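You operate a simulated robot arm through the tools that you are given. There is no shell and no other tool.

Carry out the task below with a simulated robot arm. There is one attempt and no reset: what you move stays moved.

TASK
Plug the yellow hose end into the AIR IN box, then open the main air and switch machine two on.
Fine: force knob at MID; the drain lever and the other knobs stay. Let nothing fall to the floor.

Only the result counts: the job must be done as asked and must still hold three seconds after the hand-in. Knocking over, shifting, dropping, spilling or breaking anything else fails it.

THE ROBOT
A 7-joint arm with a two-finger parallel gripper, fixed in place. Base frame: the origin is at the foot of the arm, x ahead of it, y to its left, z up. Lengths are in m, angles in degrees, forces in N, time in s.
Its first joint turns from -166.0 to 166.0 degrees. Payload 4.4 kg.
Tool frame: the origin (TCP) lies between the finger pads and is the grasp point; the fingertips stand 0.023 m ahead of it; z points along the fingers, y is the line along which they close. The gripper opens to 0.094 m. The fingers are 0.038 m wide and 0.01 m thick; the gripper's body (0.054 by 0.096 m) begins 0.039 m behind the TCP.
Orientation is told as [roll, pitch, yaw] about the base's x, y, z axes, in that order, counted from this pose: with the fingers straight down and closing along the base's y, the tool's x points along the base's -x, its y along +y and its z along -z.

THE INTERFACE
- The arm moves only by the tool apply_moves. Its argument "motion" is a list of rows, each an object of numbers (a shift or turn left out is 0, a gripper value left out holds the last): "dx", "dy", "dz": the shift along the tool's x, y, z in mm; "ax", "ay", "az": the turn, a rotation vector about the tool's x, y, z in degrees; "claw": the gripper command, from -1 (fully open) to 1 (shut), values between in proportion. In form: [{"dx": .., "dy": .., "dz": .., "ax": .., "ay": .., "az": .., "claw": ..}, ...]. A call has 1 to 20 rows; each row is the pose to reach, as a shift and turn from the pose commanded when the call began, along the tool's axes at that moment. Rows are played at 5 a second. More than 0.05 m and 8.6 degrees between two rows, or a gripper value outside its range, and nothing of the call is played. Where a pose cannot be reached the arm comes as near as it can. A force on the tool above 40 N (or 10 N above the force at the start of the call, whichever is more), or a blocked arm, ends the call early, and 0.2 s more pass. Each finger travels about 0.072 m/s and halts on what it meets, pressing with about 21 N; the grip force reading is that of the motor and also rises with nothing between the fingers. The clock runs only during rows and for 0.2 s after the last one: add rows that repeat a pose to give the fingers time. It gives the time, the measured TCP pose, the force on the tool (base axes), the opening and the grip force at its end, in the units of the frame above (readings bear some noise), with the torque about the TCP (base axes, N m) and any sound that the robot's microphone picked up.
- Cameras (640 x 400 px; columns grow to the right, rows downward): "scene" is fixed at [0.3989, 0.6516, 1.7083]; the picture's right is [-0.96, -0.29, 0.00], its down [-0.13, 0.42, -0.90] and it looks along [0.26, -0.86, -0.44] (base axes); focal length 340 px, centre (320, 200). "wrist" rides on the gripper at [0.086, 0.016, -0.075] in the tool frame; the picture's right is [-0.18, 0.98, 0.00], its down [-0.58, -0.11, -0.81] and it looks along [-0.79, -0.15, 0.59] (tool axes); focal length 243 px, centre (320, 200). There is no depth. A picture from a camera that has moved, and an enlarged one, comes with that camera's place and axes in the base frame and with its lens.
- get_image(camera): a new picture of that camera. It takes no simulated time.
- inspect(camera, box): a new picture of the part [left, top, right, bottom] of that camera's present view, enlarged. It takes no simulated time.
- finish_job(): hands the job in; it is judged then, once.

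Nothing tells you positions but the pictures and the camera data. Unless the task says otherwise, let go and move clear before handing in.

The tools are called as name(argument=value, ...) on one line, values as JSON. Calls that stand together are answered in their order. apply_moves: Moves the arm, as the interface text tells. Its arguments: {"type":"object","properties":{"motion":{"type":"array","items":{"type":"object","properties":{"dx":{"type":"number"},"dy":{"type":"number"},"dz":{"type":"number"},"ax":{"type":"number"},"ay":{"type":"number"},"az":{"type":"number"},"claw":{"type":"number"}}}}},"required":["motion"]} The other tools are called the same way: get_image (camera) takes a picture; inspect (camera, box) takes an enlarged picture of a part of a camera's view; finish_job () hands the job in.

At the start:

```text
clock: 0.0
position: [0.3837, -0.4673, 1.4423]
tcp_rot: [0.0, 0.1, -0.1]
wrist_force: [-0.8, 0.1, 0.4]
torque: [-0.03, 0.0, 0.01]
width: 0.0938
grasp_force: 0.1
```

scene: 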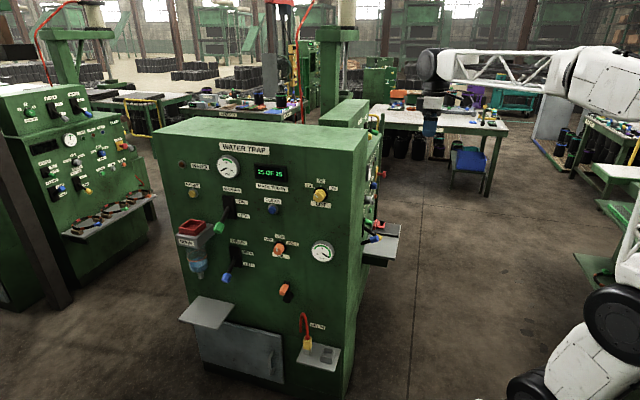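
wrist: 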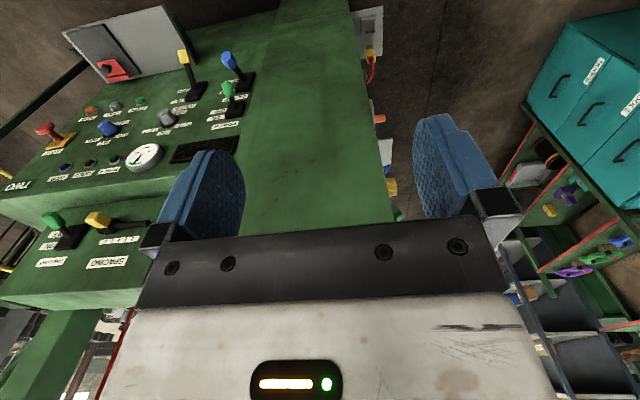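

I see a green cabinet labelled "WATER TRAP" with several controls on its front face, and the arm hovering high on the far side. I'll look closer at the labels and controls first.

inspect(camera="scene", box=[150, 120, 350, 245])

inspect(camera="scene", box=[170, 240, 370, 365])

inspect(camera="scene", box=[310, 80, 470, 280])

inspect(camera="wrist", box=[0, 0, 320, 200])

inspect(camera="wrist", box=[320, 0, 640, 200])

```text
3.20 times, centred on (250, 182) of scene
camera zoom: at [0.3989, 0.6516, 1.7083], right [-0.96, -0.29, 0.0], down [-0.13, 0.42, -0.9], along [0.26, -0.86, -0.44], focal length 1089 px, centre (544, 256)
```

zoom: 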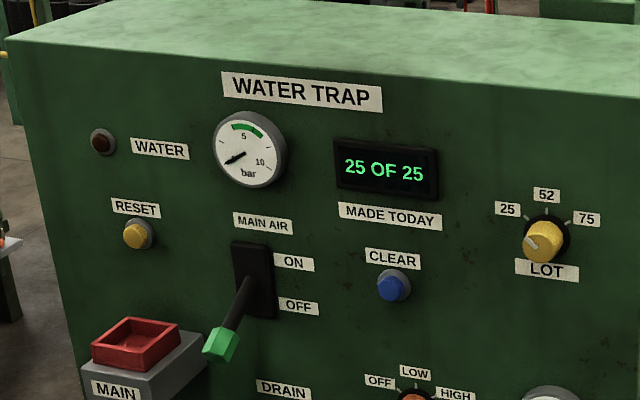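

```text
3.20 times, centred on (270, 302) of scene
camera zoom: at [0.3989, 0.6516, 1.7083], right [-0.96, -0.29, 0.0], down [-0.13, 0.42, -0.9], along [0.26, -0.86, -0.44], focal length 1089 px, centre (480, -128)
```

zoom: 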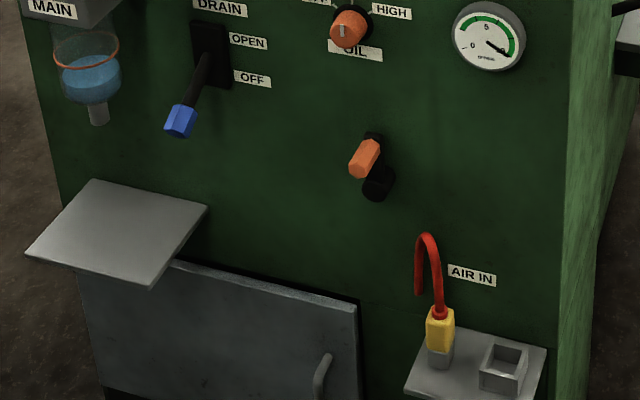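

```text
2.00 times, centred on (390, 180) of scene
camera zoom: at [0.3989, 0.6516, 1.7083], right [-0.96, -0.29, 0.0], down [-0.13, 0.42, -0.9], along [0.26, -0.86, -0.44], focal length 681 px, centre (180, 240)
```

zoom: 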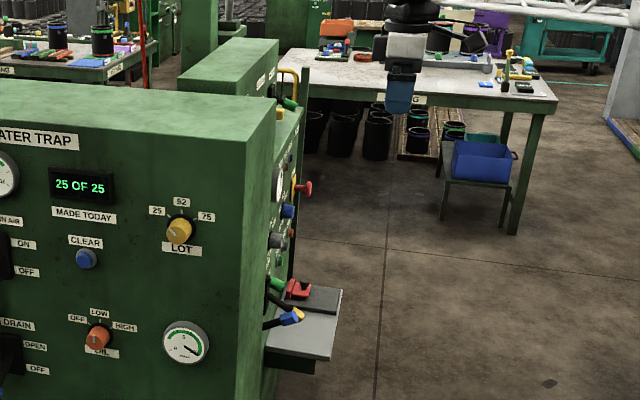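

```text
2.00 times, centred on (160, 100) of wrist
camera zoom: at [0.298, -0.4511, 1.5178], right [0.18, 0.98, 0.0], down [0.58, -0.11, 0.81], along [0.79, -0.15, -0.59], focal length 485 px, centre (640, 400)
```

zoom: 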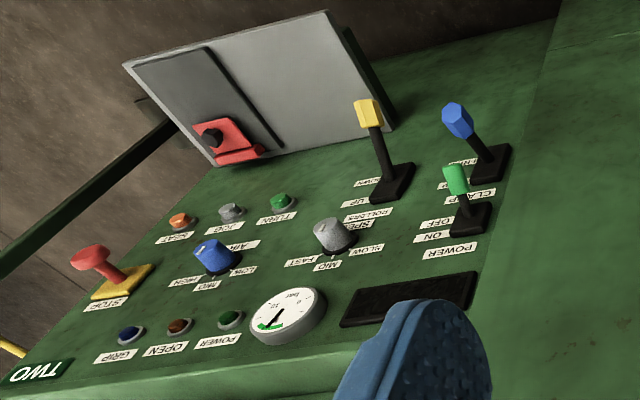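

```text
2.00 times, centred on (480, 100) of wrist
camera zoom: at [0.298, -0.4511, 1.5178], right [0.18, 0.98, 0.0], down [0.58, -0.11, 0.81], along [0.79, -0.15, -0.59], focal length 485 px, centre (0, 400)
```

zoom: 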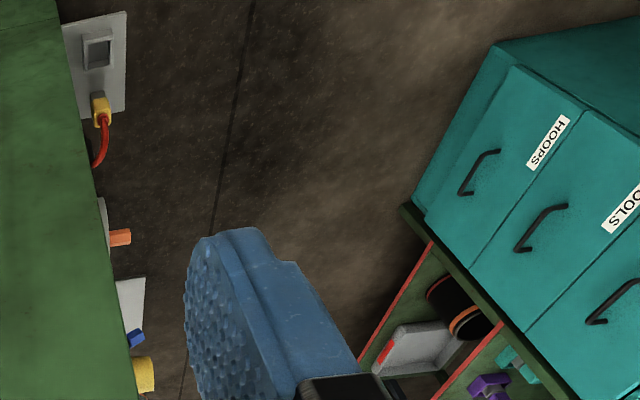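

The panel facing the robot is marked TWO and has a green POWER lever. The WATER TRAP face has the MAIN AIR lever, and the hose and box are on the shelf below it. I'll look at more detail before moving.

inspect(camera="scene", box=[0, 80, 160, 240])

inspect(camera="scene", box=[270, 290, 370, 380])

inspect(camera="wrist", box=[20, 90, 180, 190])

inspect(camera="wrist", box=[130, 40, 290, 140])

inspect(camera="wrist", box=[0, 170, 160, 270])

inspect(camera="scene", box=[350, 90, 410, 270])

```text
2.50 times, centred on (80, 160) of scene
camera zoom: at [0.3989, 0.6516, 1.7083], right [-0.96, -0.29, 0.0], down [-0.13, 0.42, -0.9], along [0.26, -0.86, -0.44], focal length 851 px, centre (920, 300)
```

zoom: 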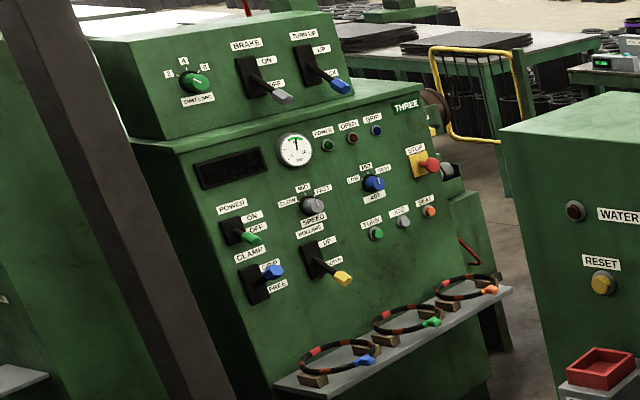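

```text
4.44 times, centred on (320, 335) of scene
camera zoom: at [0.3989, 0.6516, 1.7083], right [-0.96, -0.29, 0.0], down [-0.13, 0.42, -0.9], along [0.26, -0.86, -0.44], focal length 1512 px, centre (320, -400)
```

zoom: 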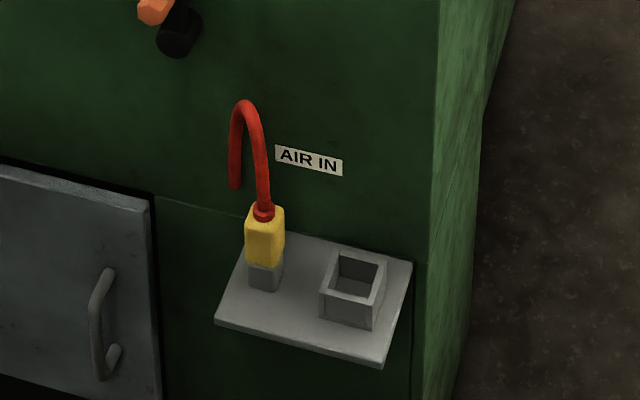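

```text
4.00 times, centred on (100, 140) of wrist
camera zoom: at [0.298, -0.4511, 1.5178], right [0.18, 0.98, 0.0], down [0.58, -0.11, 0.81], along [0.79, -0.15, -0.59], focal length 970 px, centre (1200, 440)
```

zoom: 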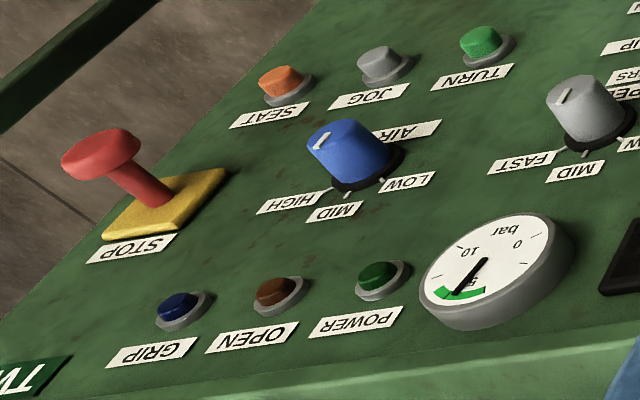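

```text
4.00 times, centred on (210, 90) of wrist
camera zoom: at [0.298, -0.4511, 1.5178], right [0.18, 0.98, 0.0], down [0.58, -0.11, 0.81], along [0.79, -0.15, -0.59], focal length 970 px, centre (760, 640)
```

zoom: 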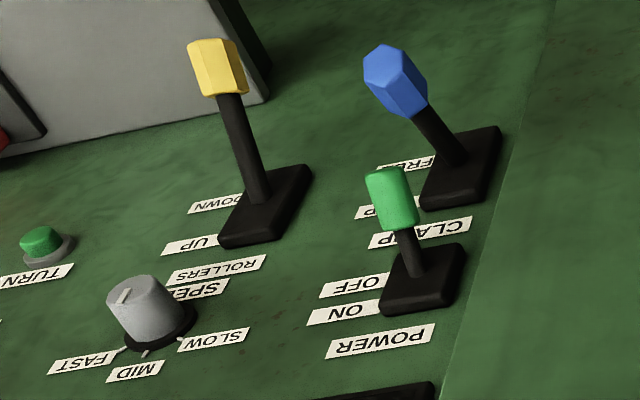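

```text
4.00 times, centred on (80, 220) of wrist
camera zoom: at [0.298, -0.4511, 1.5178], right [0.18, 0.98, 0.0], down [0.58, -0.11, 0.81], along [0.79, -0.15, -0.59], focal length 970 px, centre (1280, 120)
```

zoom: 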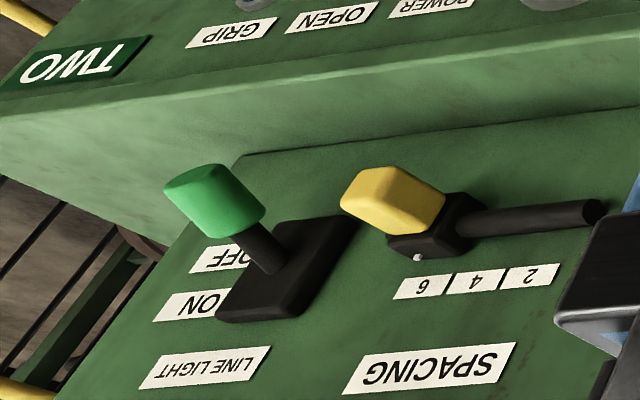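

```text
2.22 times, centred on (380, 180) of scene
camera zoom: at [0.3989, 0.6516, 1.7083], right [-0.96, -0.29, 0.0], down [-0.13, 0.42, -0.9], along [0.26, -0.86, -0.44], focal length 756 px, centre (187, 244)
```

zoom: 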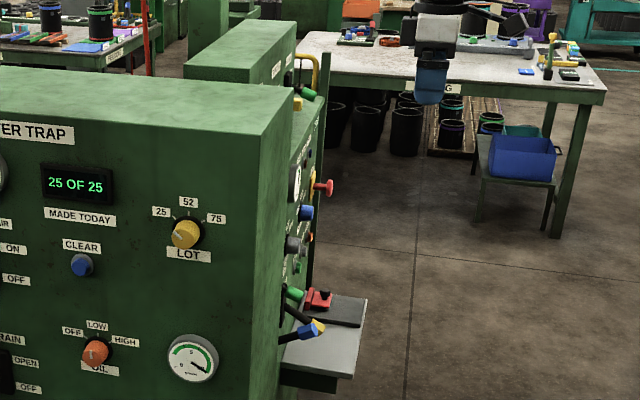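

The hose end stands beside a square socket on the shelf under the AIR IN label, at roughly (0.67, -0.33, 0.45). The POWER lever of TWO is near (0.58, -0.75, 0.92). I'll swing the arm round to the water-trap side, turning the tool 90°, to get a closer look there.

apply_moves(motion=[{"dx": -5, "dy": 40, "dz": 10, "az": -7.5}, {"dx": -10, "dy": 80, "dz": 20, "az": -15}, {"dx": -15, "dy": 120, "dz": 30, "az": -22.5}, {"dx": -20, "dy": 160, "dz": 40, "az": -30}, {"dx": -25, "dy": 200, "dz": 50, "az": -37.5}, {"dx": -30, "dy": 240, "dz": 60, "az": -45}, {"dx": -35, "dy": 280, "dz": 70, "az": -52.5}, {"dx": -40, "dy": 320, "dz": 80, "az": -60}, {"dx": -45, "dy": 360, "dz": 90, "az": -67.5}, {"dx": -50, "dy": 400, "dz": 100, "az": -75}, {"dx": -55, "dy": 440, "dz": 110, "az": -82.5}, {"dx": -60, "dy": 480, "dz": 120, "az": -90}])

get_image(camera="wrist")

get_image(camera="scene")

```text
clock: 2.6
position: [0.445, 0.0144, 1.3264]
tcp_rot: [-0.2, 0.0, 90.1]
wrist_force: [-0.3, 0.8, 0.3]
torque: [-0.02, 0.02, 0.01]
width: 0.0941
grasp_force: 0.1
```

```text
taken
camera wrist: at [0.4284, -0.0724, 1.4009], right [-0.98, 0.18, 0.0], down [0.11, 0.58, 0.81], along [0.15, 0.79, -0.59], focal length 243 px, centre (320, 200)
```

wrist: 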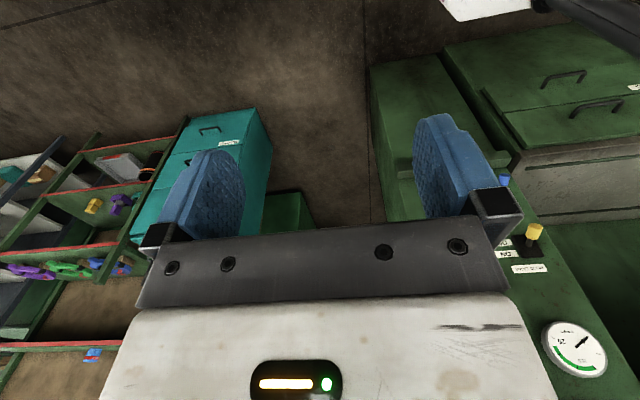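

```text
taken
```

scene: 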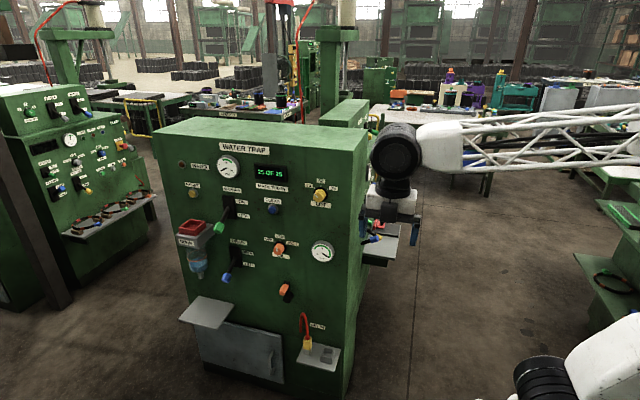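

The gripper is now in front of the cabinet's side corner and the camera looks away toward storage racks on the +y side. I'll pitch the tool so the fingers point at the water-trap face, with the camera above looking down at it.

apply_moves(motion=[{"dx": 1, "dy": -10, "dz": 15, "ay": 7.5}, {"dx": 2, "dy": -20, "dz": 30, "ay": 15}, {"dx": 3, "dy": -30, "dz": 45, "ay": 22.5}, {"dx": 4, "dy": -40, "dz": 60, "ay": 30}, {"dx": 5, "dy": -50, "dz": 75, "ay": 37.5}, {"dx": 6, "dy": -60, "dz": 90, "ay": 45}, {"dx": 7, "dy": -70, "dz": 105, "ay": 52.5}, {"dx": 8, "dy": -80, "dz": 120, "ay": 60}, {"dx": 9, "dy": -90, "dz": 135, "ay": 67.5}, {"dx": 10, "dy": -100, "dz": 150, "ay": 75}, {"dx": 11, "dy": -110, "dz": 165, "ay": 82.5}, {"dx": 12, "dy": -120, "dz": 180, "ay": 90}])

get_image(camera="wrist")

get_image(camera="scene")

```text
clock: 5.2
position: [0.5632, 0.0018, 1.1442]
tcp_rot: [-171.0, 89.8, -80.9]
wrist_force: [0.2, 0.6, -0.2]
torque: [0.01, -0.03, -0.03]
width: 0.0939
grasp_force: 0.0
```

```text
taken
camera wrist: at [0.5479, 0.0765, 1.23], right [-0.98, 0.0, -0.18], down [0.11, 0.81, -0.58], along [0.15, -0.59, -0.79], focal length 243 px, centre (320, 200)
```

wrist: 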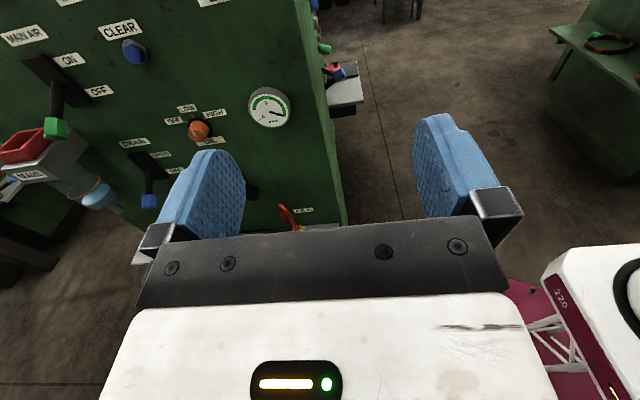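

```text
taken
```

scene: 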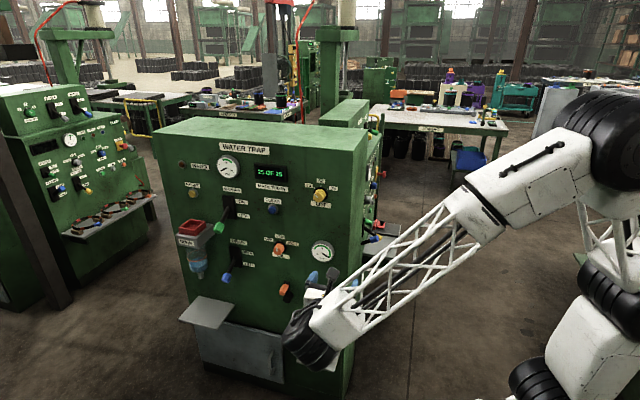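

The camera now sees the water-trap face. The MAIN AIR lever handle triangulates to about (1.11, -0.32, 1.03), and I'll lower the tool toward the shelf for a close view of the hose end and the socket.

apply_moves(motion=[{"dx": -43, "dy": -13, "dz": 2}, {"dx": -86, "dy": -26, "dz": 4}, {"dx": -129, "dy": -39, "dz": 6}, {"dx": -172, "dy": -52, "dz": 8}, {"dx": -215, "dy": -65, "dz": 10}, {"dx": -258, "dy": -78, "dz": 12}, {"dx": -301, "dy": -91, "dz": 14}, {"dx": -344, "dy": -104, "dz": 16}])

get_image(camera="wrist")

get_image(camera="scene")

```text
clock: 7.0
position: [0.6681, -0.0128, 0.8004]
tcp_rot: [-97.9, 89.9, -7.8]
wrist_force: [-0.4, 0.2, 0.5]
torque: [0.02, 0.01, 0.02]
width: 0.0939
grasp_force: 0.1
```

```text
taken
camera wrist: at [0.6536, 0.0623, 0.8866], right [-0.98, 0.0, -0.19], down [0.11, 0.81, -0.58], along [0.15, -0.59, -0.79], focal length 243 px, centre (320, 200)
```

wrist: 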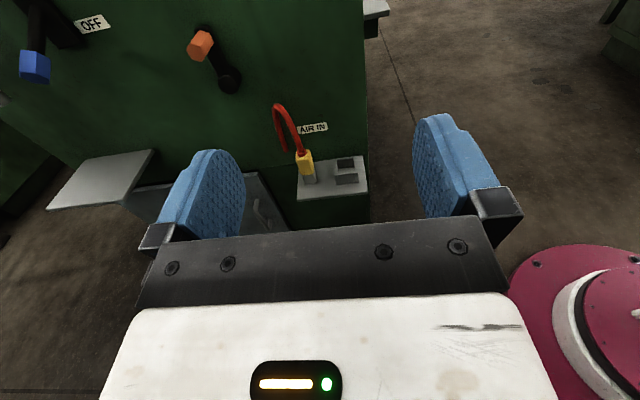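

```text
taken
```

scene: 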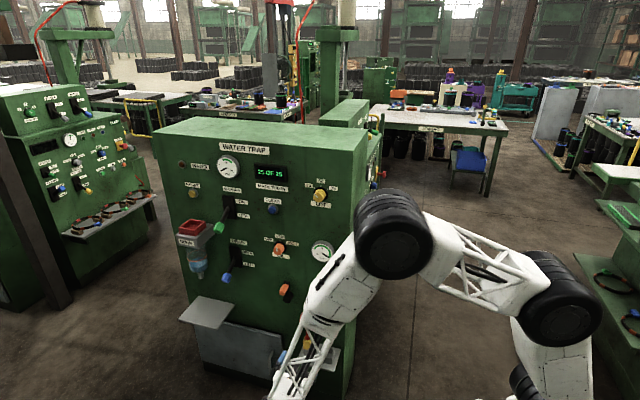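

inspect(camera="wrist", box=[250, 90, 410, 210])

inspect(camera="wrist", box=[290, 140, 370, 190])

inspect(camera="wrist", box=[0, 0, 320, 200])

```text
3.33 times, centred on (330, 150) of wrist
camera zoom: at [0.6536, 0.0623, 0.8866], right [-0.98, 0.0, -0.19], down [0.11, 0.81, -0.58], along [0.15, -0.59, -0.79], focal length 809 px, centre (287, 367)
```

zoom: 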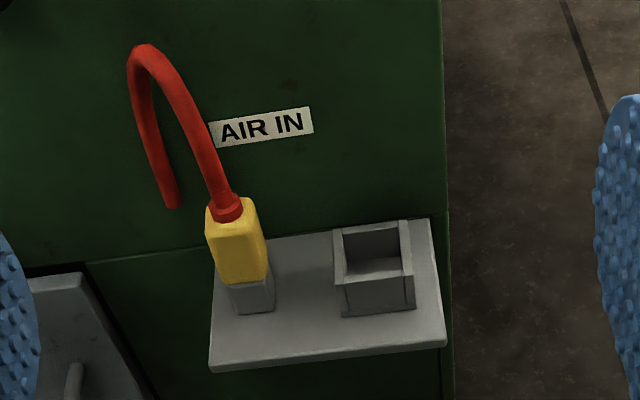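

```text
8.00 times, centred on (330, 165) of wrist
camera zoom: at [0.6536, 0.0623, 0.8866], right [-0.98, 0.0, -0.19], down [0.11, 0.81, -0.58], along [0.15, -0.59, -0.79], focal length 1941 px, centre (240, 480)
```

zoom: 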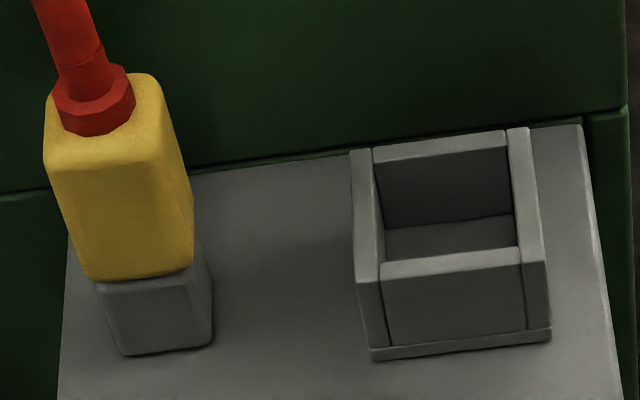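

```text
2.00 times, centred on (160, 100) of wrist
camera zoom: at [0.6536, 0.0623, 0.8866], right [-0.98, 0.0, -0.19], down [0.11, 0.81, -0.58], along [0.15, -0.59, -0.79], focal length 485 px, centre (640, 400)
```

zoom: 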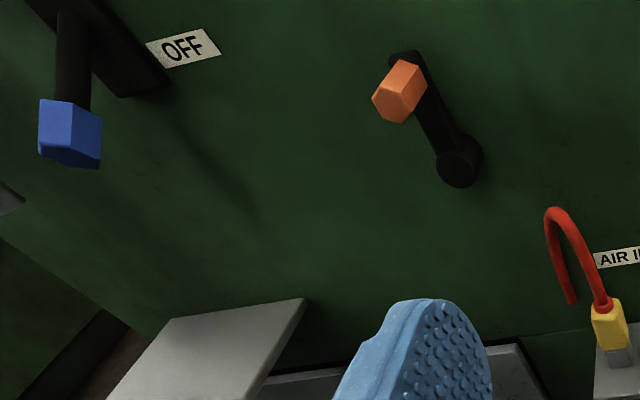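

I can see the yellow plug with its grey square nose standing on the shelf next to the open-topped square socket, both roughly aligned with the base axes. I'll move closer with the tool tilted 30° below horizontal so I can measure them from above.

apply_moves(motion=[{"dx": -22, "dy": -4, "dz": 30, "ay": -3.75}, {"dx": -45, "dy": -8, "dz": 59, "ay": -7.5}, {"dx": -67, "dy": -12, "dz": 89, "ay": -11.25}, {"dx": -90, "dy": -16, "dz": 118, "ay": -15}, {"dx": -112, "dy": -20, "dz": 148, "ay": -18.75}, {"dx": -135, "dy": -24, "dz": 178, "ay": -22.5}, {"dx": -157, "dy": -28, "dz": 207, "ay": -26.25}, {"dx": -180, "dy": -32, "dz": 237, "ay": -30}])

get_image(camera="wrist")

get_image(camera="scene")

```text
clock: 8.8
position: [0.7011, -0.2525, 0.6221]
tcp_rot: [-0.1, 59.9, 90.0]
wrist_force: [-0.2, -0.4, -0.6]
torque: [0.03, 0.01, 0.02]
width: 0.094
grasp_force: 0.0
```

```text
taken
camera wrist: at [0.686, -0.232, 0.7334], right [-0.98, 0.09, -0.16], down [0.11, 0.99, -0.1], along [0.15, -0.12, -0.98], focal length 243 px, centre (320, 200)
```

wrist: 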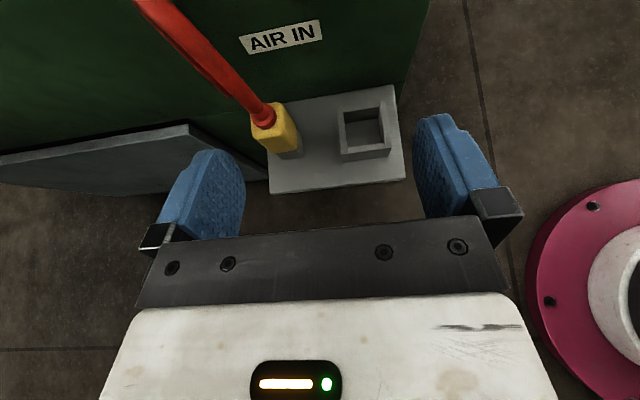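

```text
taken
```

scene: 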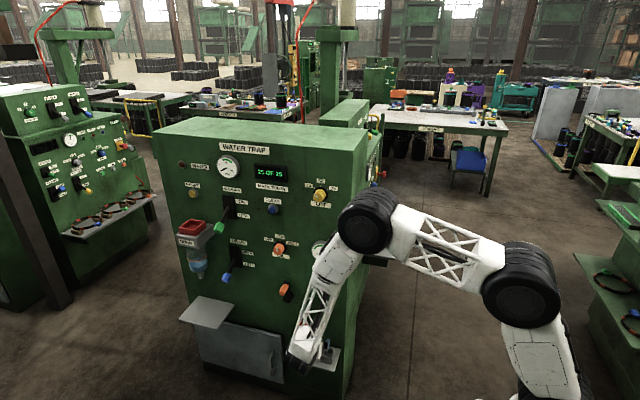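

inspect(camera="wrist", box=[230, 80, 430, 205])

inspect(camera="scene", box=[270, 300, 370, 380])

```text
3.20 times, centred on (330, 142) of wrist
camera zoom: at [0.686, -0.232, 0.7334], right [-0.98, 0.09, -0.16], down [0.11, 0.99, -0.1], along [0.15, -0.12, -0.98], focal length 776 px, centre (288, 384)
```

zoom: 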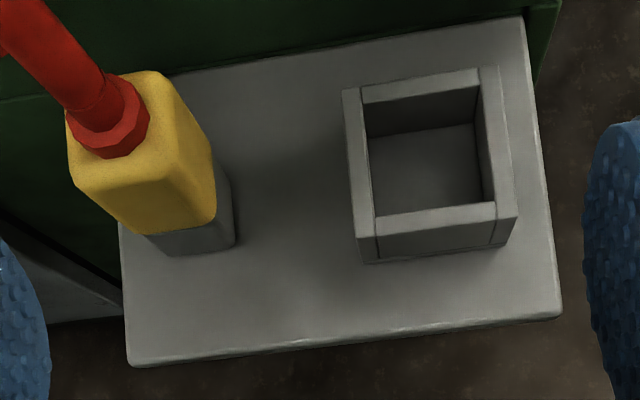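

```text
5.00 times, centred on (320, 340) of scene
camera zoom: at [0.3989, 0.6516, 1.7083], right [-0.96, -0.29, 0.0], down [-0.13, 0.42, -0.9], along [0.26, -0.86, -0.44], focal length 1702 px, centre (320, -500)
```

zoom: 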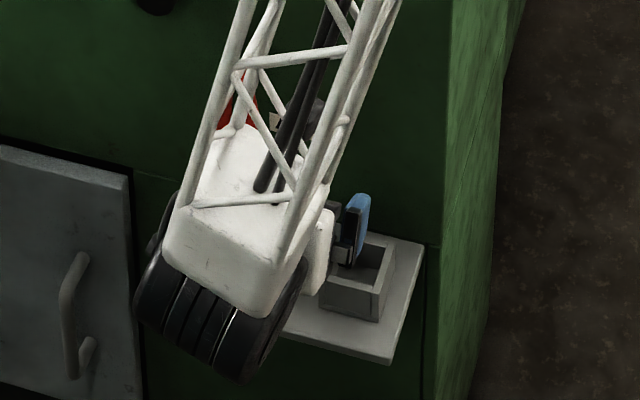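

From two views I place the plug at (0.760, -0.338), with its top at z≈0.523 and its base at ≈0.435. The socket centre is (0.669, -0.336), with its rim at z≈0.473 and a ~41 mm opening. I'll move to a pre-grasp pose with the fingers partly closed, then check.

apply_moves(motion=[{"dx": 0, "dy": -30, "dz": 0, "claw": -0.35}, {"dx": 0, "dy": -59, "dz": 0, "claw": -0.35}, {"dx": -30, "dy": -59, "dz": 16, "claw": -0.35}, {"dx": -59, "dy": -59, "dz": 32, "claw": -0.35}, {"dx": -59, "dy": -59, "dz": 32, "claw": -0.35}])

get_image(camera="wrist")

inspect(camera="wrist", box=[240, 80, 440, 205])

```text
clock: 10.0
position: [0.7595, -0.2507, 0.5519]
tcp_rot: [0.0, 60.0, 90.0]
wrist_force: [0.3, -0.5, 0.6]
torque: [0.02, 0.03, 0.02]
width: 0.0634
grasp_force: 0.0
```

```text
taken
camera wrist: at [0.7436, -0.2297, 0.6639], right [-0.98, 0.09, -0.16], down [0.11, 0.99, -0.1], along [0.15, -0.12, -0.98], focal length 243 px, centre (320, 200)
```

wrist: 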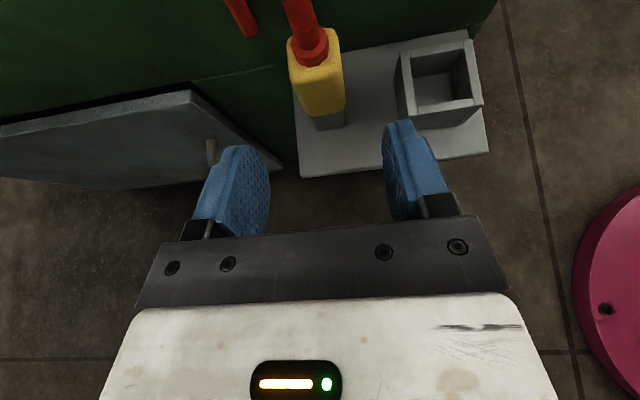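

```text
3.20 times, centred on (340, 142) of wrist
camera zoom: at [0.7436, -0.2297, 0.6639], right [-0.98, 0.09, -0.16], down [0.11, 0.99, -0.1], along [0.15, -0.12, -0.98], focal length 776 px, centre (256, 384)
```

zoom: 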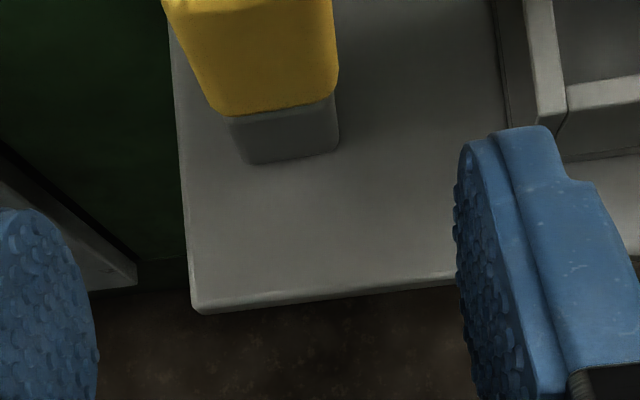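

The fingers straddle the plug's column as intended. I'll advance 100 mm along the fingers and close on the yellow body.

apply_moves(motion=[{"dx": 2, "dz": 25, "claw": -0.35}, {"dx": 4, "dz": 50, "claw": -0.35}, {"dx": 4, "dz": 75, "claw": -0.35}, {"dx": 4, "dz": 90, "claw": -0.35}, {"dx": 4, "dz": 100, "claw": -0.35}, {"dx": 4, "dz": 100, "claw": -0.35}])

get_image(camera="wrist")

inspect(camera="wrist", box=[240, 100, 400, 200])

inspect(camera="scene", box=[270, 300, 370, 380])

```text
clock: 11.4
position: [0.758, -0.3383, 0.506]
tcp_rot: [0.0, 60.0, 90.0]
wrist_force: [-0.6, -0.1, -1.0]
torque: [-0.03, 0.02, -0.01]
width: 0.0636
grasp_force: 0.1
```

```text
taken
camera wrist: at [0.743, -0.3173, 0.6194], right [-0.98, 0.09, -0.16], down [0.11, 0.99, -0.1], along [0.15, -0.12, -0.98], focal length 243 px, centre (320, 200)
```

wrist: 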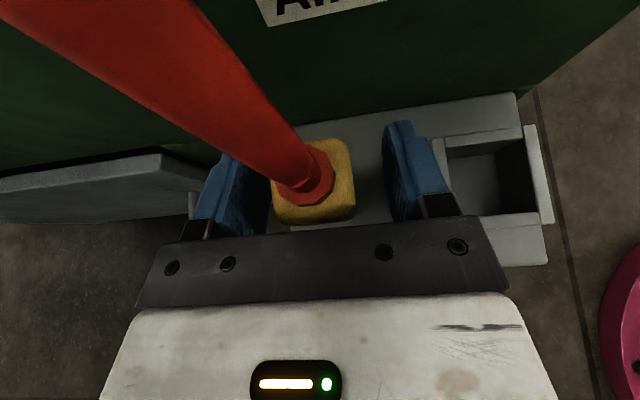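

```text
4.00 times, centred on (320, 150) of wrist
camera zoom: at [0.743, -0.3173, 0.6194], right [-0.98, 0.09, -0.16], down [0.11, 0.99, -0.1], along [0.15, -0.12, -0.98], focal length 970 px, centre (320, 400)
```

zoom: 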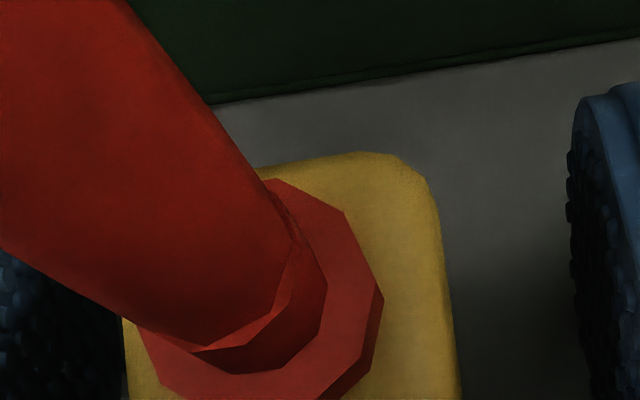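

```text
5.00 times, centred on (320, 340) of scene
camera zoom: at [0.3989, 0.6516, 1.7083], right [-0.96, -0.29, 0.0], down [-0.13, 0.42, -0.9], along [0.26, -0.86, -0.44], focal length 1702 px, centre (320, -500)
```

zoom: 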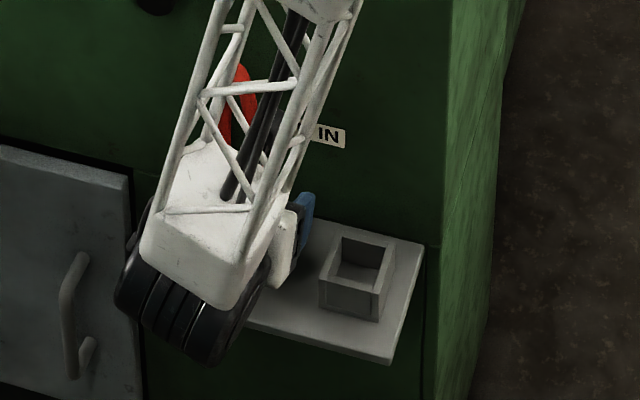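

The plug's yellow body is centred between the pads. Closing the gripper on it now.

apply_moves(motion=[{"claw": 0.0}, {"claw": 0.3}, {"claw": 1}, {"claw": 1}, {"claw": 1}])

get_image(camera="wrist")

```text
clock: 12.6
position: [0.757, -0.3375, 0.5072]
tcp_rot: [0.0, 60.0, 89.9]
wrist_force: [0.1, 0.6, -0.3]
torque: [-0.01, -0.03, -0.03]
width: 0.0339
grasp_force: 21.2
```

```text
taken
camera wrist: at [0.7431, -0.3171, 0.6195], right [-0.98, 0.09, -0.16], down [0.11, 0.99, -0.1], along [0.15, -0.12, -0.98], focal length 243 px, centre (320, 200)
```

wrist: 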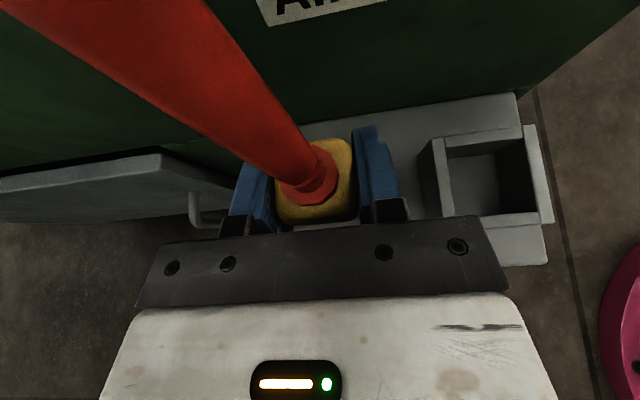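

The grip holds at 34 mm with 21 N. I'll lift straight up 65 mm and look at the socket again.

apply_moves(motion=[{"dx": 8.7, "dz": -5, "claw": 1}, {"dx": 17.3, "dz": -10, "claw": 1}, {"dx": 26, "dz": -15, "claw": 1}, {"dx": 34.6, "dz": -20, "claw": 1}, {"dx": 43.3, "dz": -25, "claw": 1}, {"dx": 52, "dz": -30, "claw": 1}, {"dx": 56.3, "dz": -32.5, "claw": 1}, {"dx": 56.3, "dz": -32.5, "claw": 1}])

get_image(camera="wrist")

inspect(camera="wrist", box=[360, 100, 560, 225])

inspect(camera="scene", box=[270, 300, 370, 380])

```text
clock: 14.4
position: [0.7583, -0.338, 0.5703]
tcp_rot: [-0.1, 60.0, 90.0]
wrist_force: [0.3, 0.1, -0.8]
torque: [-0.02, 0.01, 0.0]
width: 0.0337
grasp_force: 21.3
```

```text
taken
camera wrist: at [0.7434, -0.317, 0.6814], right [-0.98, 0.09, -0.16], down [0.11, 0.99, -0.1], along [0.15, -0.12, -0.98], focal length 243 px, centre (320, 200)
```

wrist: 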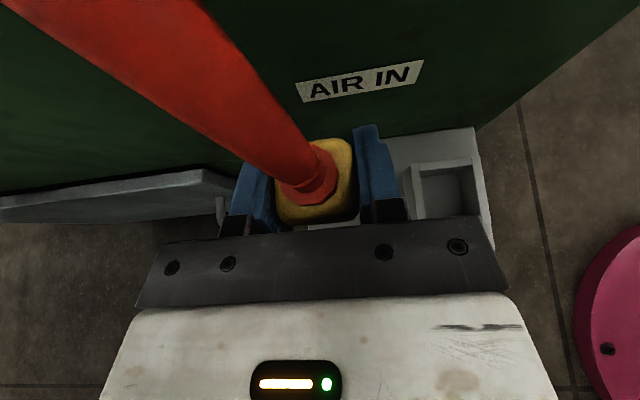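

```text
3.20 times, centred on (460, 162) of wrist
camera zoom: at [0.7434, -0.317, 0.6814], right [-0.98, 0.09, -0.16], down [0.11, 0.99, -0.1], along [0.15, -0.12, -0.98], focal length 776 px, centre (-128, 320)
```

zoom: 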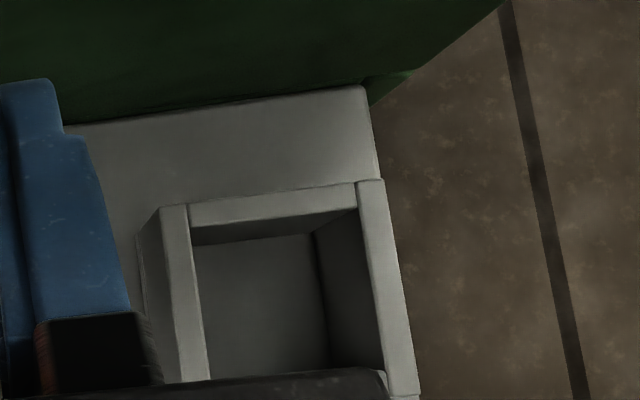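

```text
5.00 times, centred on (320, 340) of scene
camera zoom: at [0.3989, 0.6516, 1.7083], right [-0.96, -0.29, 0.0], down [-0.13, 0.42, -0.9], along [0.26, -0.86, -0.44], focal length 1702 px, centre (320, -500)
```

zoom: 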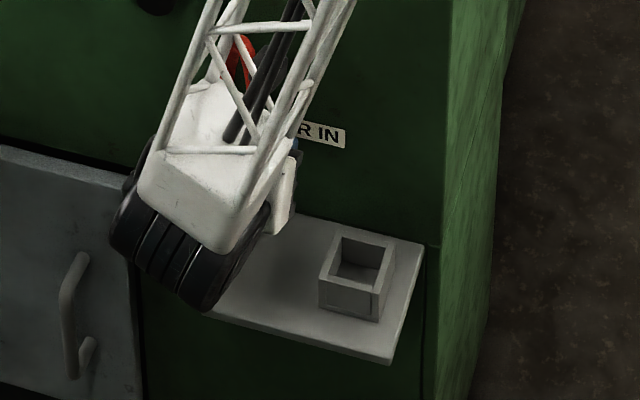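

The plug is lifted clear and upright. The socket centre checks out at (0.668, -0.336), so I'll shift 90 mm toward -x above it and look again.

apply_moves(motion=[{"dy": 15, "claw": 1}, {"dy": 30, "claw": 1}, {"dy": 45, "claw": 1}, {"dy": 60, "claw": 1}, {"dy": 75, "claw": 1}, {"dy": 85, "claw": 1}, {"dy": 89.5, "claw": 1}, {"dy": 89.5, "claw": 1}])

get_image(camera="wrist")

inspect(camera="wrist", box=[220, 110, 420, 235])

inspect(camera="scene", box=[270, 300, 370, 380])

```text
clock: 16.2
position: [0.6674, -0.3387, 0.5721]
tcp_rot: [0.0, 60.0, 90.0]
wrist_force: [-0.6, 0.1, -1.6]
torque: [0.0, -0.02, -0.03]
width: 0.0338
grasp_force: 20.9
```

```text
taken
camera wrist: at [0.6532, -0.3177, 0.6833], right [-0.98, 0.09, -0.16], down [0.11, 0.99, -0.1], along [0.15, -0.12, -0.98], focal length 243 px, centre (320, 200)
```

wrist: 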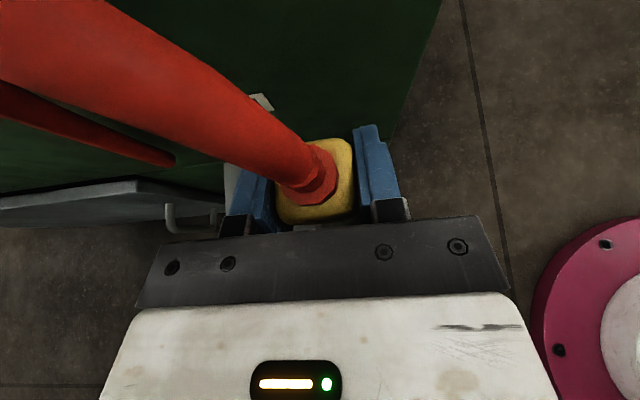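

```text
3.20 times, centred on (320, 172) of wrist
camera zoom: at [0.6532, -0.3177, 0.6833], right [-0.98, 0.09, -0.16], down [0.11, 0.99, -0.1], along [0.15, -0.12, -0.98], focal length 776 px, centre (320, 288)
```

zoom: 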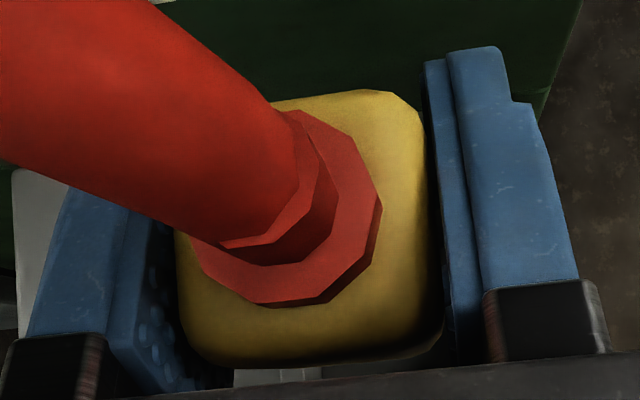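

```text
5.00 times, centred on (320, 340) of scene
camera zoom: at [0.3989, 0.6516, 1.7083], right [-0.96, -0.29, 0.0], down [-0.13, 0.42, -0.9], along [0.26, -0.86, -0.44], focal length 1702 px, centre (320, -500)
```

zoom: 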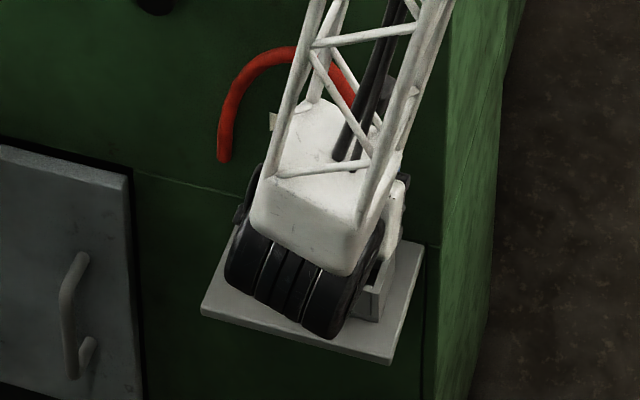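

The plug is now above the socket, with its centre at about (0.669, -0.337), which matches the socket. I'll lower it gently and watch the force.

apply_moves(motion=[{"dx": -6.9, "dz": 4, "claw": 1}, {"dx": -13.9, "dz": 8, "claw": 1}, {"dx": -20.8, "dz": 12, "claw": 1}, {"dx": -26, "dz": 15, "claw": 1}, {"dx": -30.3, "dz": 17.5, "claw": 1}, {"dx": -34.6, "dz": 20, "claw": 1}, {"dx": -34.6, "dz": 20, "claw": 1}])

inspect(camera="wrist", box=[220, 110, 420, 235])

inspect(camera="scene", box=[270, 300, 370, 380])

```text
clock: 17.8
position: [0.6694, -0.3376, 0.5313]
tcp_rot: [0.0, 60.1, 90.0]
wrist_force: [0.4, -0.1, -0.5]
torque: [0.0, -0.03, 0.01]
width: 0.0339
grasp_force: 21.2
```

```text
3.20 times, centred on (320, 172) of wrist
camera zoom: at [0.6543, -0.3176, 0.6428], right [-0.98, 0.09, -0.16], down [0.11, 0.99, -0.1], along [0.15, -0.12, -0.98], focal length 776 px, centre (320, 288)
```

zoom: 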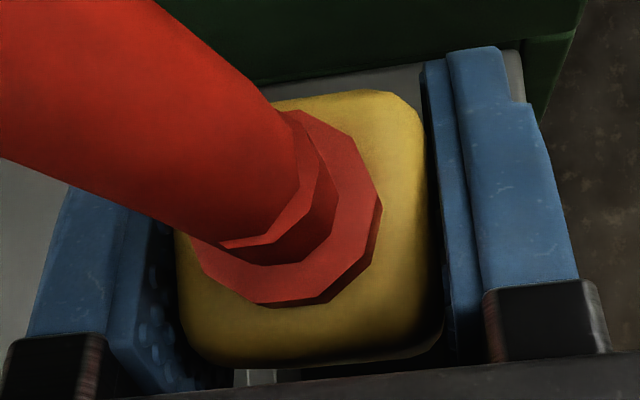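

```text
5.00 times, centred on (320, 340) of scene
camera zoom: at [0.3989, 0.6516, 1.7083], right [-0.96, -0.29, 0.0], down [-0.13, 0.42, -0.9], along [0.26, -0.86, -0.44], focal length 1702 px, centre (320, -500)
```

zoom: 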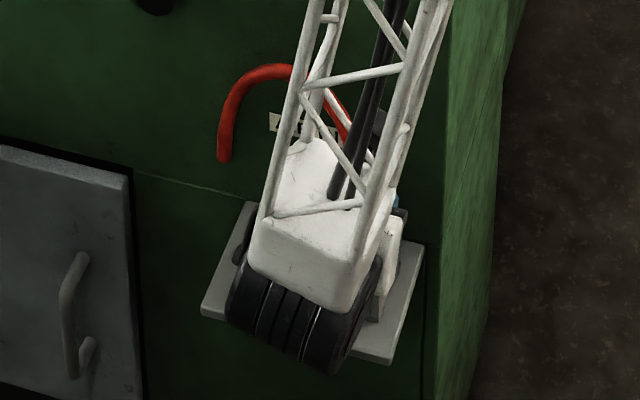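

The nose is inside the socket's rim with no contact force. Continuing down in small steps.

apply_moves(motion=[{"dx": -3.5, "dz": 2, "claw": 1}, {"dx": -6.9, "dz": 4, "claw": 1}, {"dx": -10.4, "dz": 6, "claw": 1}, {"dx": -13.9, "dz": 8, "claw": 1}, {"dx": -13.9, "dz": 8, "claw": 1}])

inspect(camera="wrist", box=[220, 110, 420, 235])

```text
clock: 19.0
position: [0.6694, -0.3379, 0.5155]
tcp_rot: [0.0, 60.0, 90.0]
wrist_force: [-3.6, 0.5, 10.0]
torque: [0.11, 0.28, 0.04]
width: 0.0338
grasp_force: 21.6
```

```text
3.20 times, centred on (320, 172) of wrist
camera zoom: at [0.6533, -0.3183, 0.6264], right [-0.98, 0.09, -0.16], down [0.11, 0.99, -0.1], along [0.15, -0.12, -0.98], focal length 776 px, centre (320, 288)
```

zoom: 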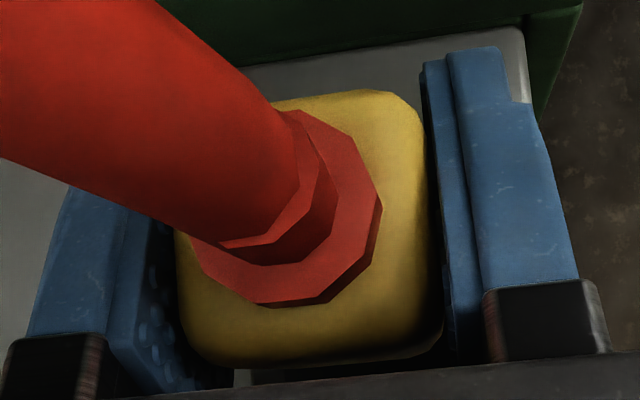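

Contact of about 10 N came exactly where the socket floor should be (plug base z≈0.444), so the plug is seated. I'll ease off, open the fingers partway and check that it stays put.

apply_moves(motion=[{"dx": 0.5, "dz": -0.3, "claw": 0.2}, {"dx": 0.5, "dz": -0.3, "claw": 0.1}, {"dx": 0.5, "dz": -0.3, "claw": 0}, {"dx": 0.5, "dz": -0.3, "claw": -0.1}, {"dx": 0.5, "dz": -0.3, "claw": -0.2}, {"dx": 0.5, "dz": -0.3, "claw": -0.2}])

get_image(camera="wrist")

inspect(camera="wrist", box=[220, 110, 420, 235])

```text
clock: 20.4
position: [0.6691, -0.3399, 0.5148]
tcp_rot: [0.0, 60.1, 90.0]
wrist_force: [0.6, -1.6, 1.3]
torque: [0.01, 0.01, 0.05]
width: 0.0564
grasp_force: 0.1
```

```text
taken
camera wrist: at [0.6536, -0.318, 0.6269], right [-0.98, 0.09, -0.16], down [0.11, 0.99, -0.1], along [0.15, -0.12, -0.98], focal length 243 px, centre (320, 200)
```

wrist: 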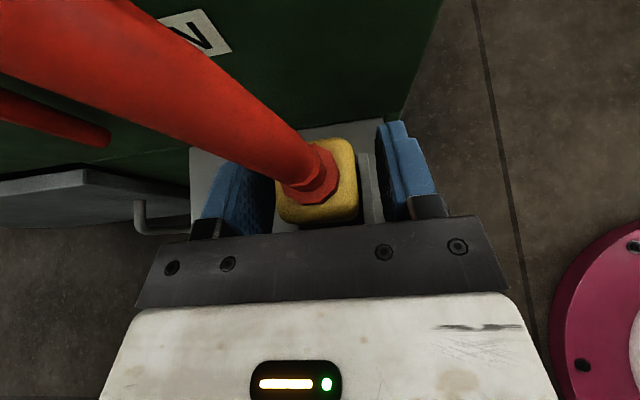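

```text
3.20 times, centred on (320, 172) of wrist
camera zoom: at [0.6536, -0.318, 0.6269], right [-0.98, 0.09, -0.16], down [0.11, 0.99, -0.1], along [0.15, -0.12, -0.98], focal length 776 px, centre (320, 288)
```

zoom: 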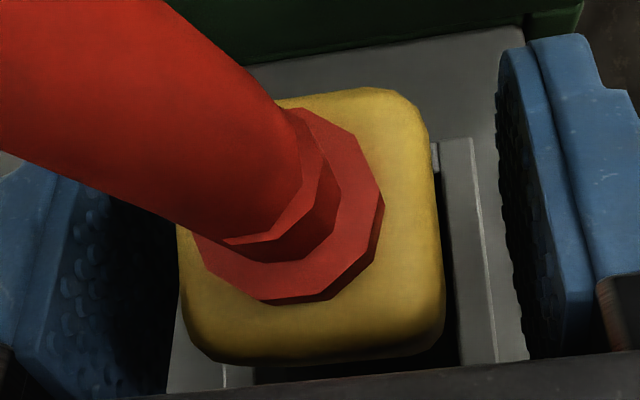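

The plug stays upright in the socket. Backing off along the finger axis.

apply_moves(motion=[{"dz": -15, "claw": -0.2}, {"dz": -30, "claw": -0.2}, {"dz": -50, "claw": -0.2}, {"dz": -75, "claw": -0.2}, {"dz": -100, "claw": -0.2}, {"dz": -130, "claw": -0.2}])

get_image(camera="wrist")

get_image(camera="scene")

```text
clock: 21.8
position: [0.6701, -0.2258, 0.5794]
tcp_rot: [0.0, 60.1, 90.0]
wrist_force: [0.2, -0.7, 1.0]
torque: [-0.01, -0.01, -0.01]
width: 0.0566
grasp_force: 0.1
```

```text
taken
camera wrist: at [0.6549, -0.2048, 0.6921], right [-0.98, 0.09, -0.16], down [0.11, 0.99, -0.1], along [0.15, -0.12, -0.98], focal length 243 px, centre (320, 200)
```

wrist: 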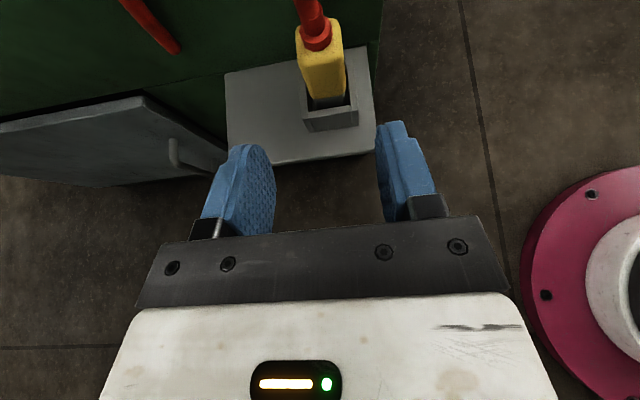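

```text
taken
```

scene: 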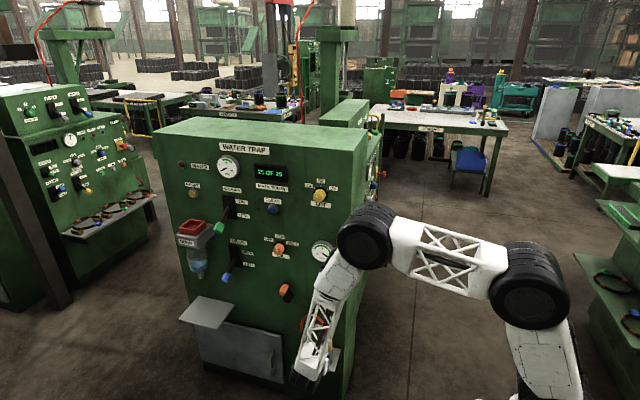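

inspect(camera="wrist", box=[250, 20, 410, 120])

inspect(camera="scene", box=[170, 140, 350, 290])

```text
4.00 times, centred on (330, 70) of wrist
camera zoom: at [0.6549, -0.2048, 0.6921], right [-0.98, 0.09, -0.16], down [0.11, 0.99, -0.1], along [0.15, -0.12, -0.98], focal length 970 px, centre (280, 720)
```

zoom: 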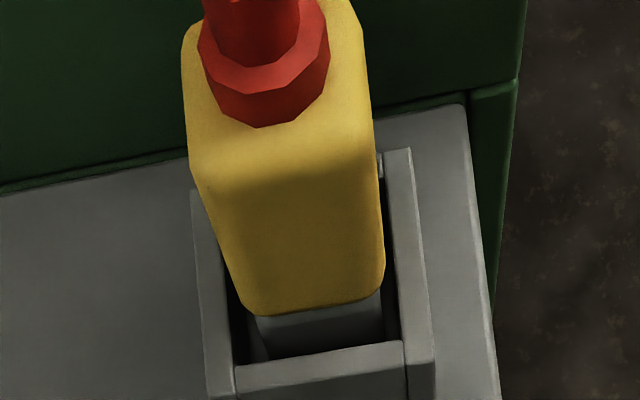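

```text
2.67 times, centred on (260, 215) of scene
camera zoom: at [0.3989, 0.6516, 1.7083], right [-0.96, -0.29, 0.0], down [-0.13, 0.42, -0.9], along [0.26, -0.86, -0.44], focal length 907 px, centre (480, 160)
```

zoom: 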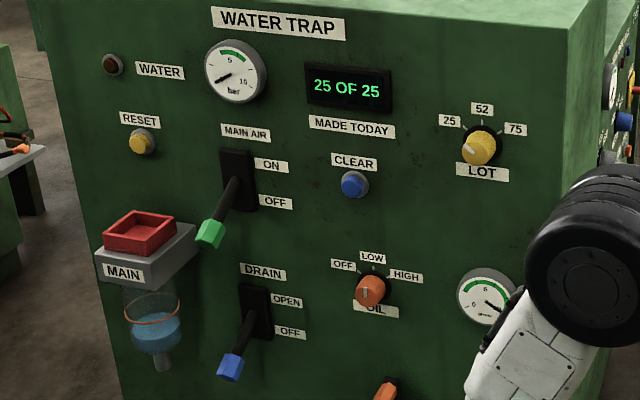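

The yellow plug is seated in the AIR IN socket. Next is the MAIN AIR lever, so I'll retreat, rise and level the tool to look at it from closer in.

apply_moves(motion=[{"dx": 29, "dy": -7, "dz": -35, "ay": 2.7}, {"dx": 58, "dy": -14, "dz": -70, "ay": 5.4}, {"dx": 87, "dy": -21, "dz": -105, "ay": 8.1}, {"dx": 116, "dy": -28, "dz": -140, "ay": 10.8}, {"dx": 145, "dy": -35, "dz": -175, "ay": 13.5}, {"dx": 174, "dy": -42, "dz": -210, "ay": 16.2}, {"dx": 203, "dy": -49, "dz": -245, "ay": 18.9}, {"dx": 232, "dy": -56, "dz": -280, "ay": 21.6}, {"dx": 261, "dy": -63, "dz": -315, "ay": 24.3}, {"dx": 290, "dy": -72, "dz": -352, "ay": 27}, {"dx": 319, "dy": -80, "dz": -387, "ay": 30}])

get_image(camera="wrist")

get_image(camera="scene")

```text
clock: 24.2
position: [0.7492, -0.0486, 1.0498]
tcp_rot: [126.2, 89.8, -143.7]
wrist_force: [-0.7, -0.2, 0.3]
torque: [-0.03, -0.02, -0.03]
width: 0.0565
grasp_force: 0.0
```

```text
taken
camera wrist: at [0.7339, 0.0257, 1.1367], right [-0.98, 0.0, -0.18], down [0.11, 0.81, -0.58], along [0.15, -0.59, -0.79], focal length 243 px, centre (320, 200)
```

wrist: 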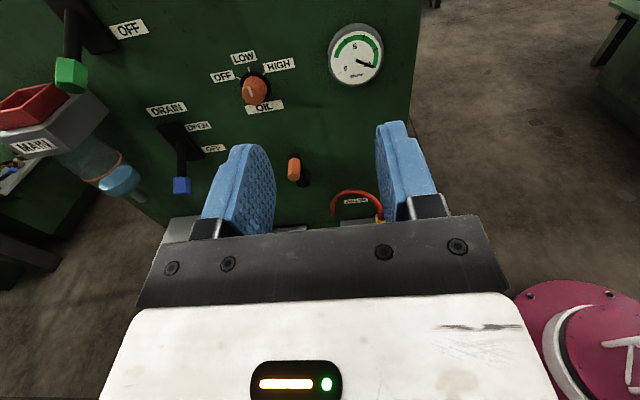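

```text
taken
```

scene: 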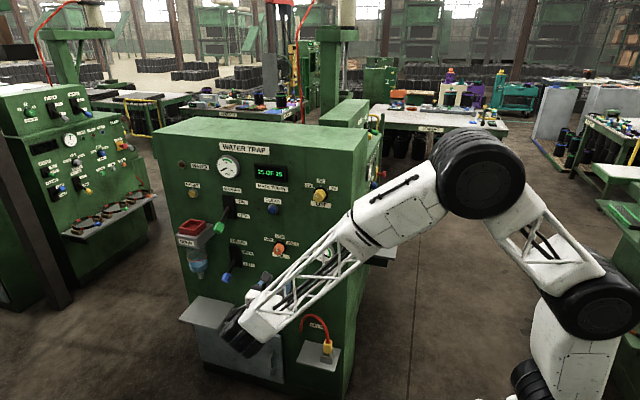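

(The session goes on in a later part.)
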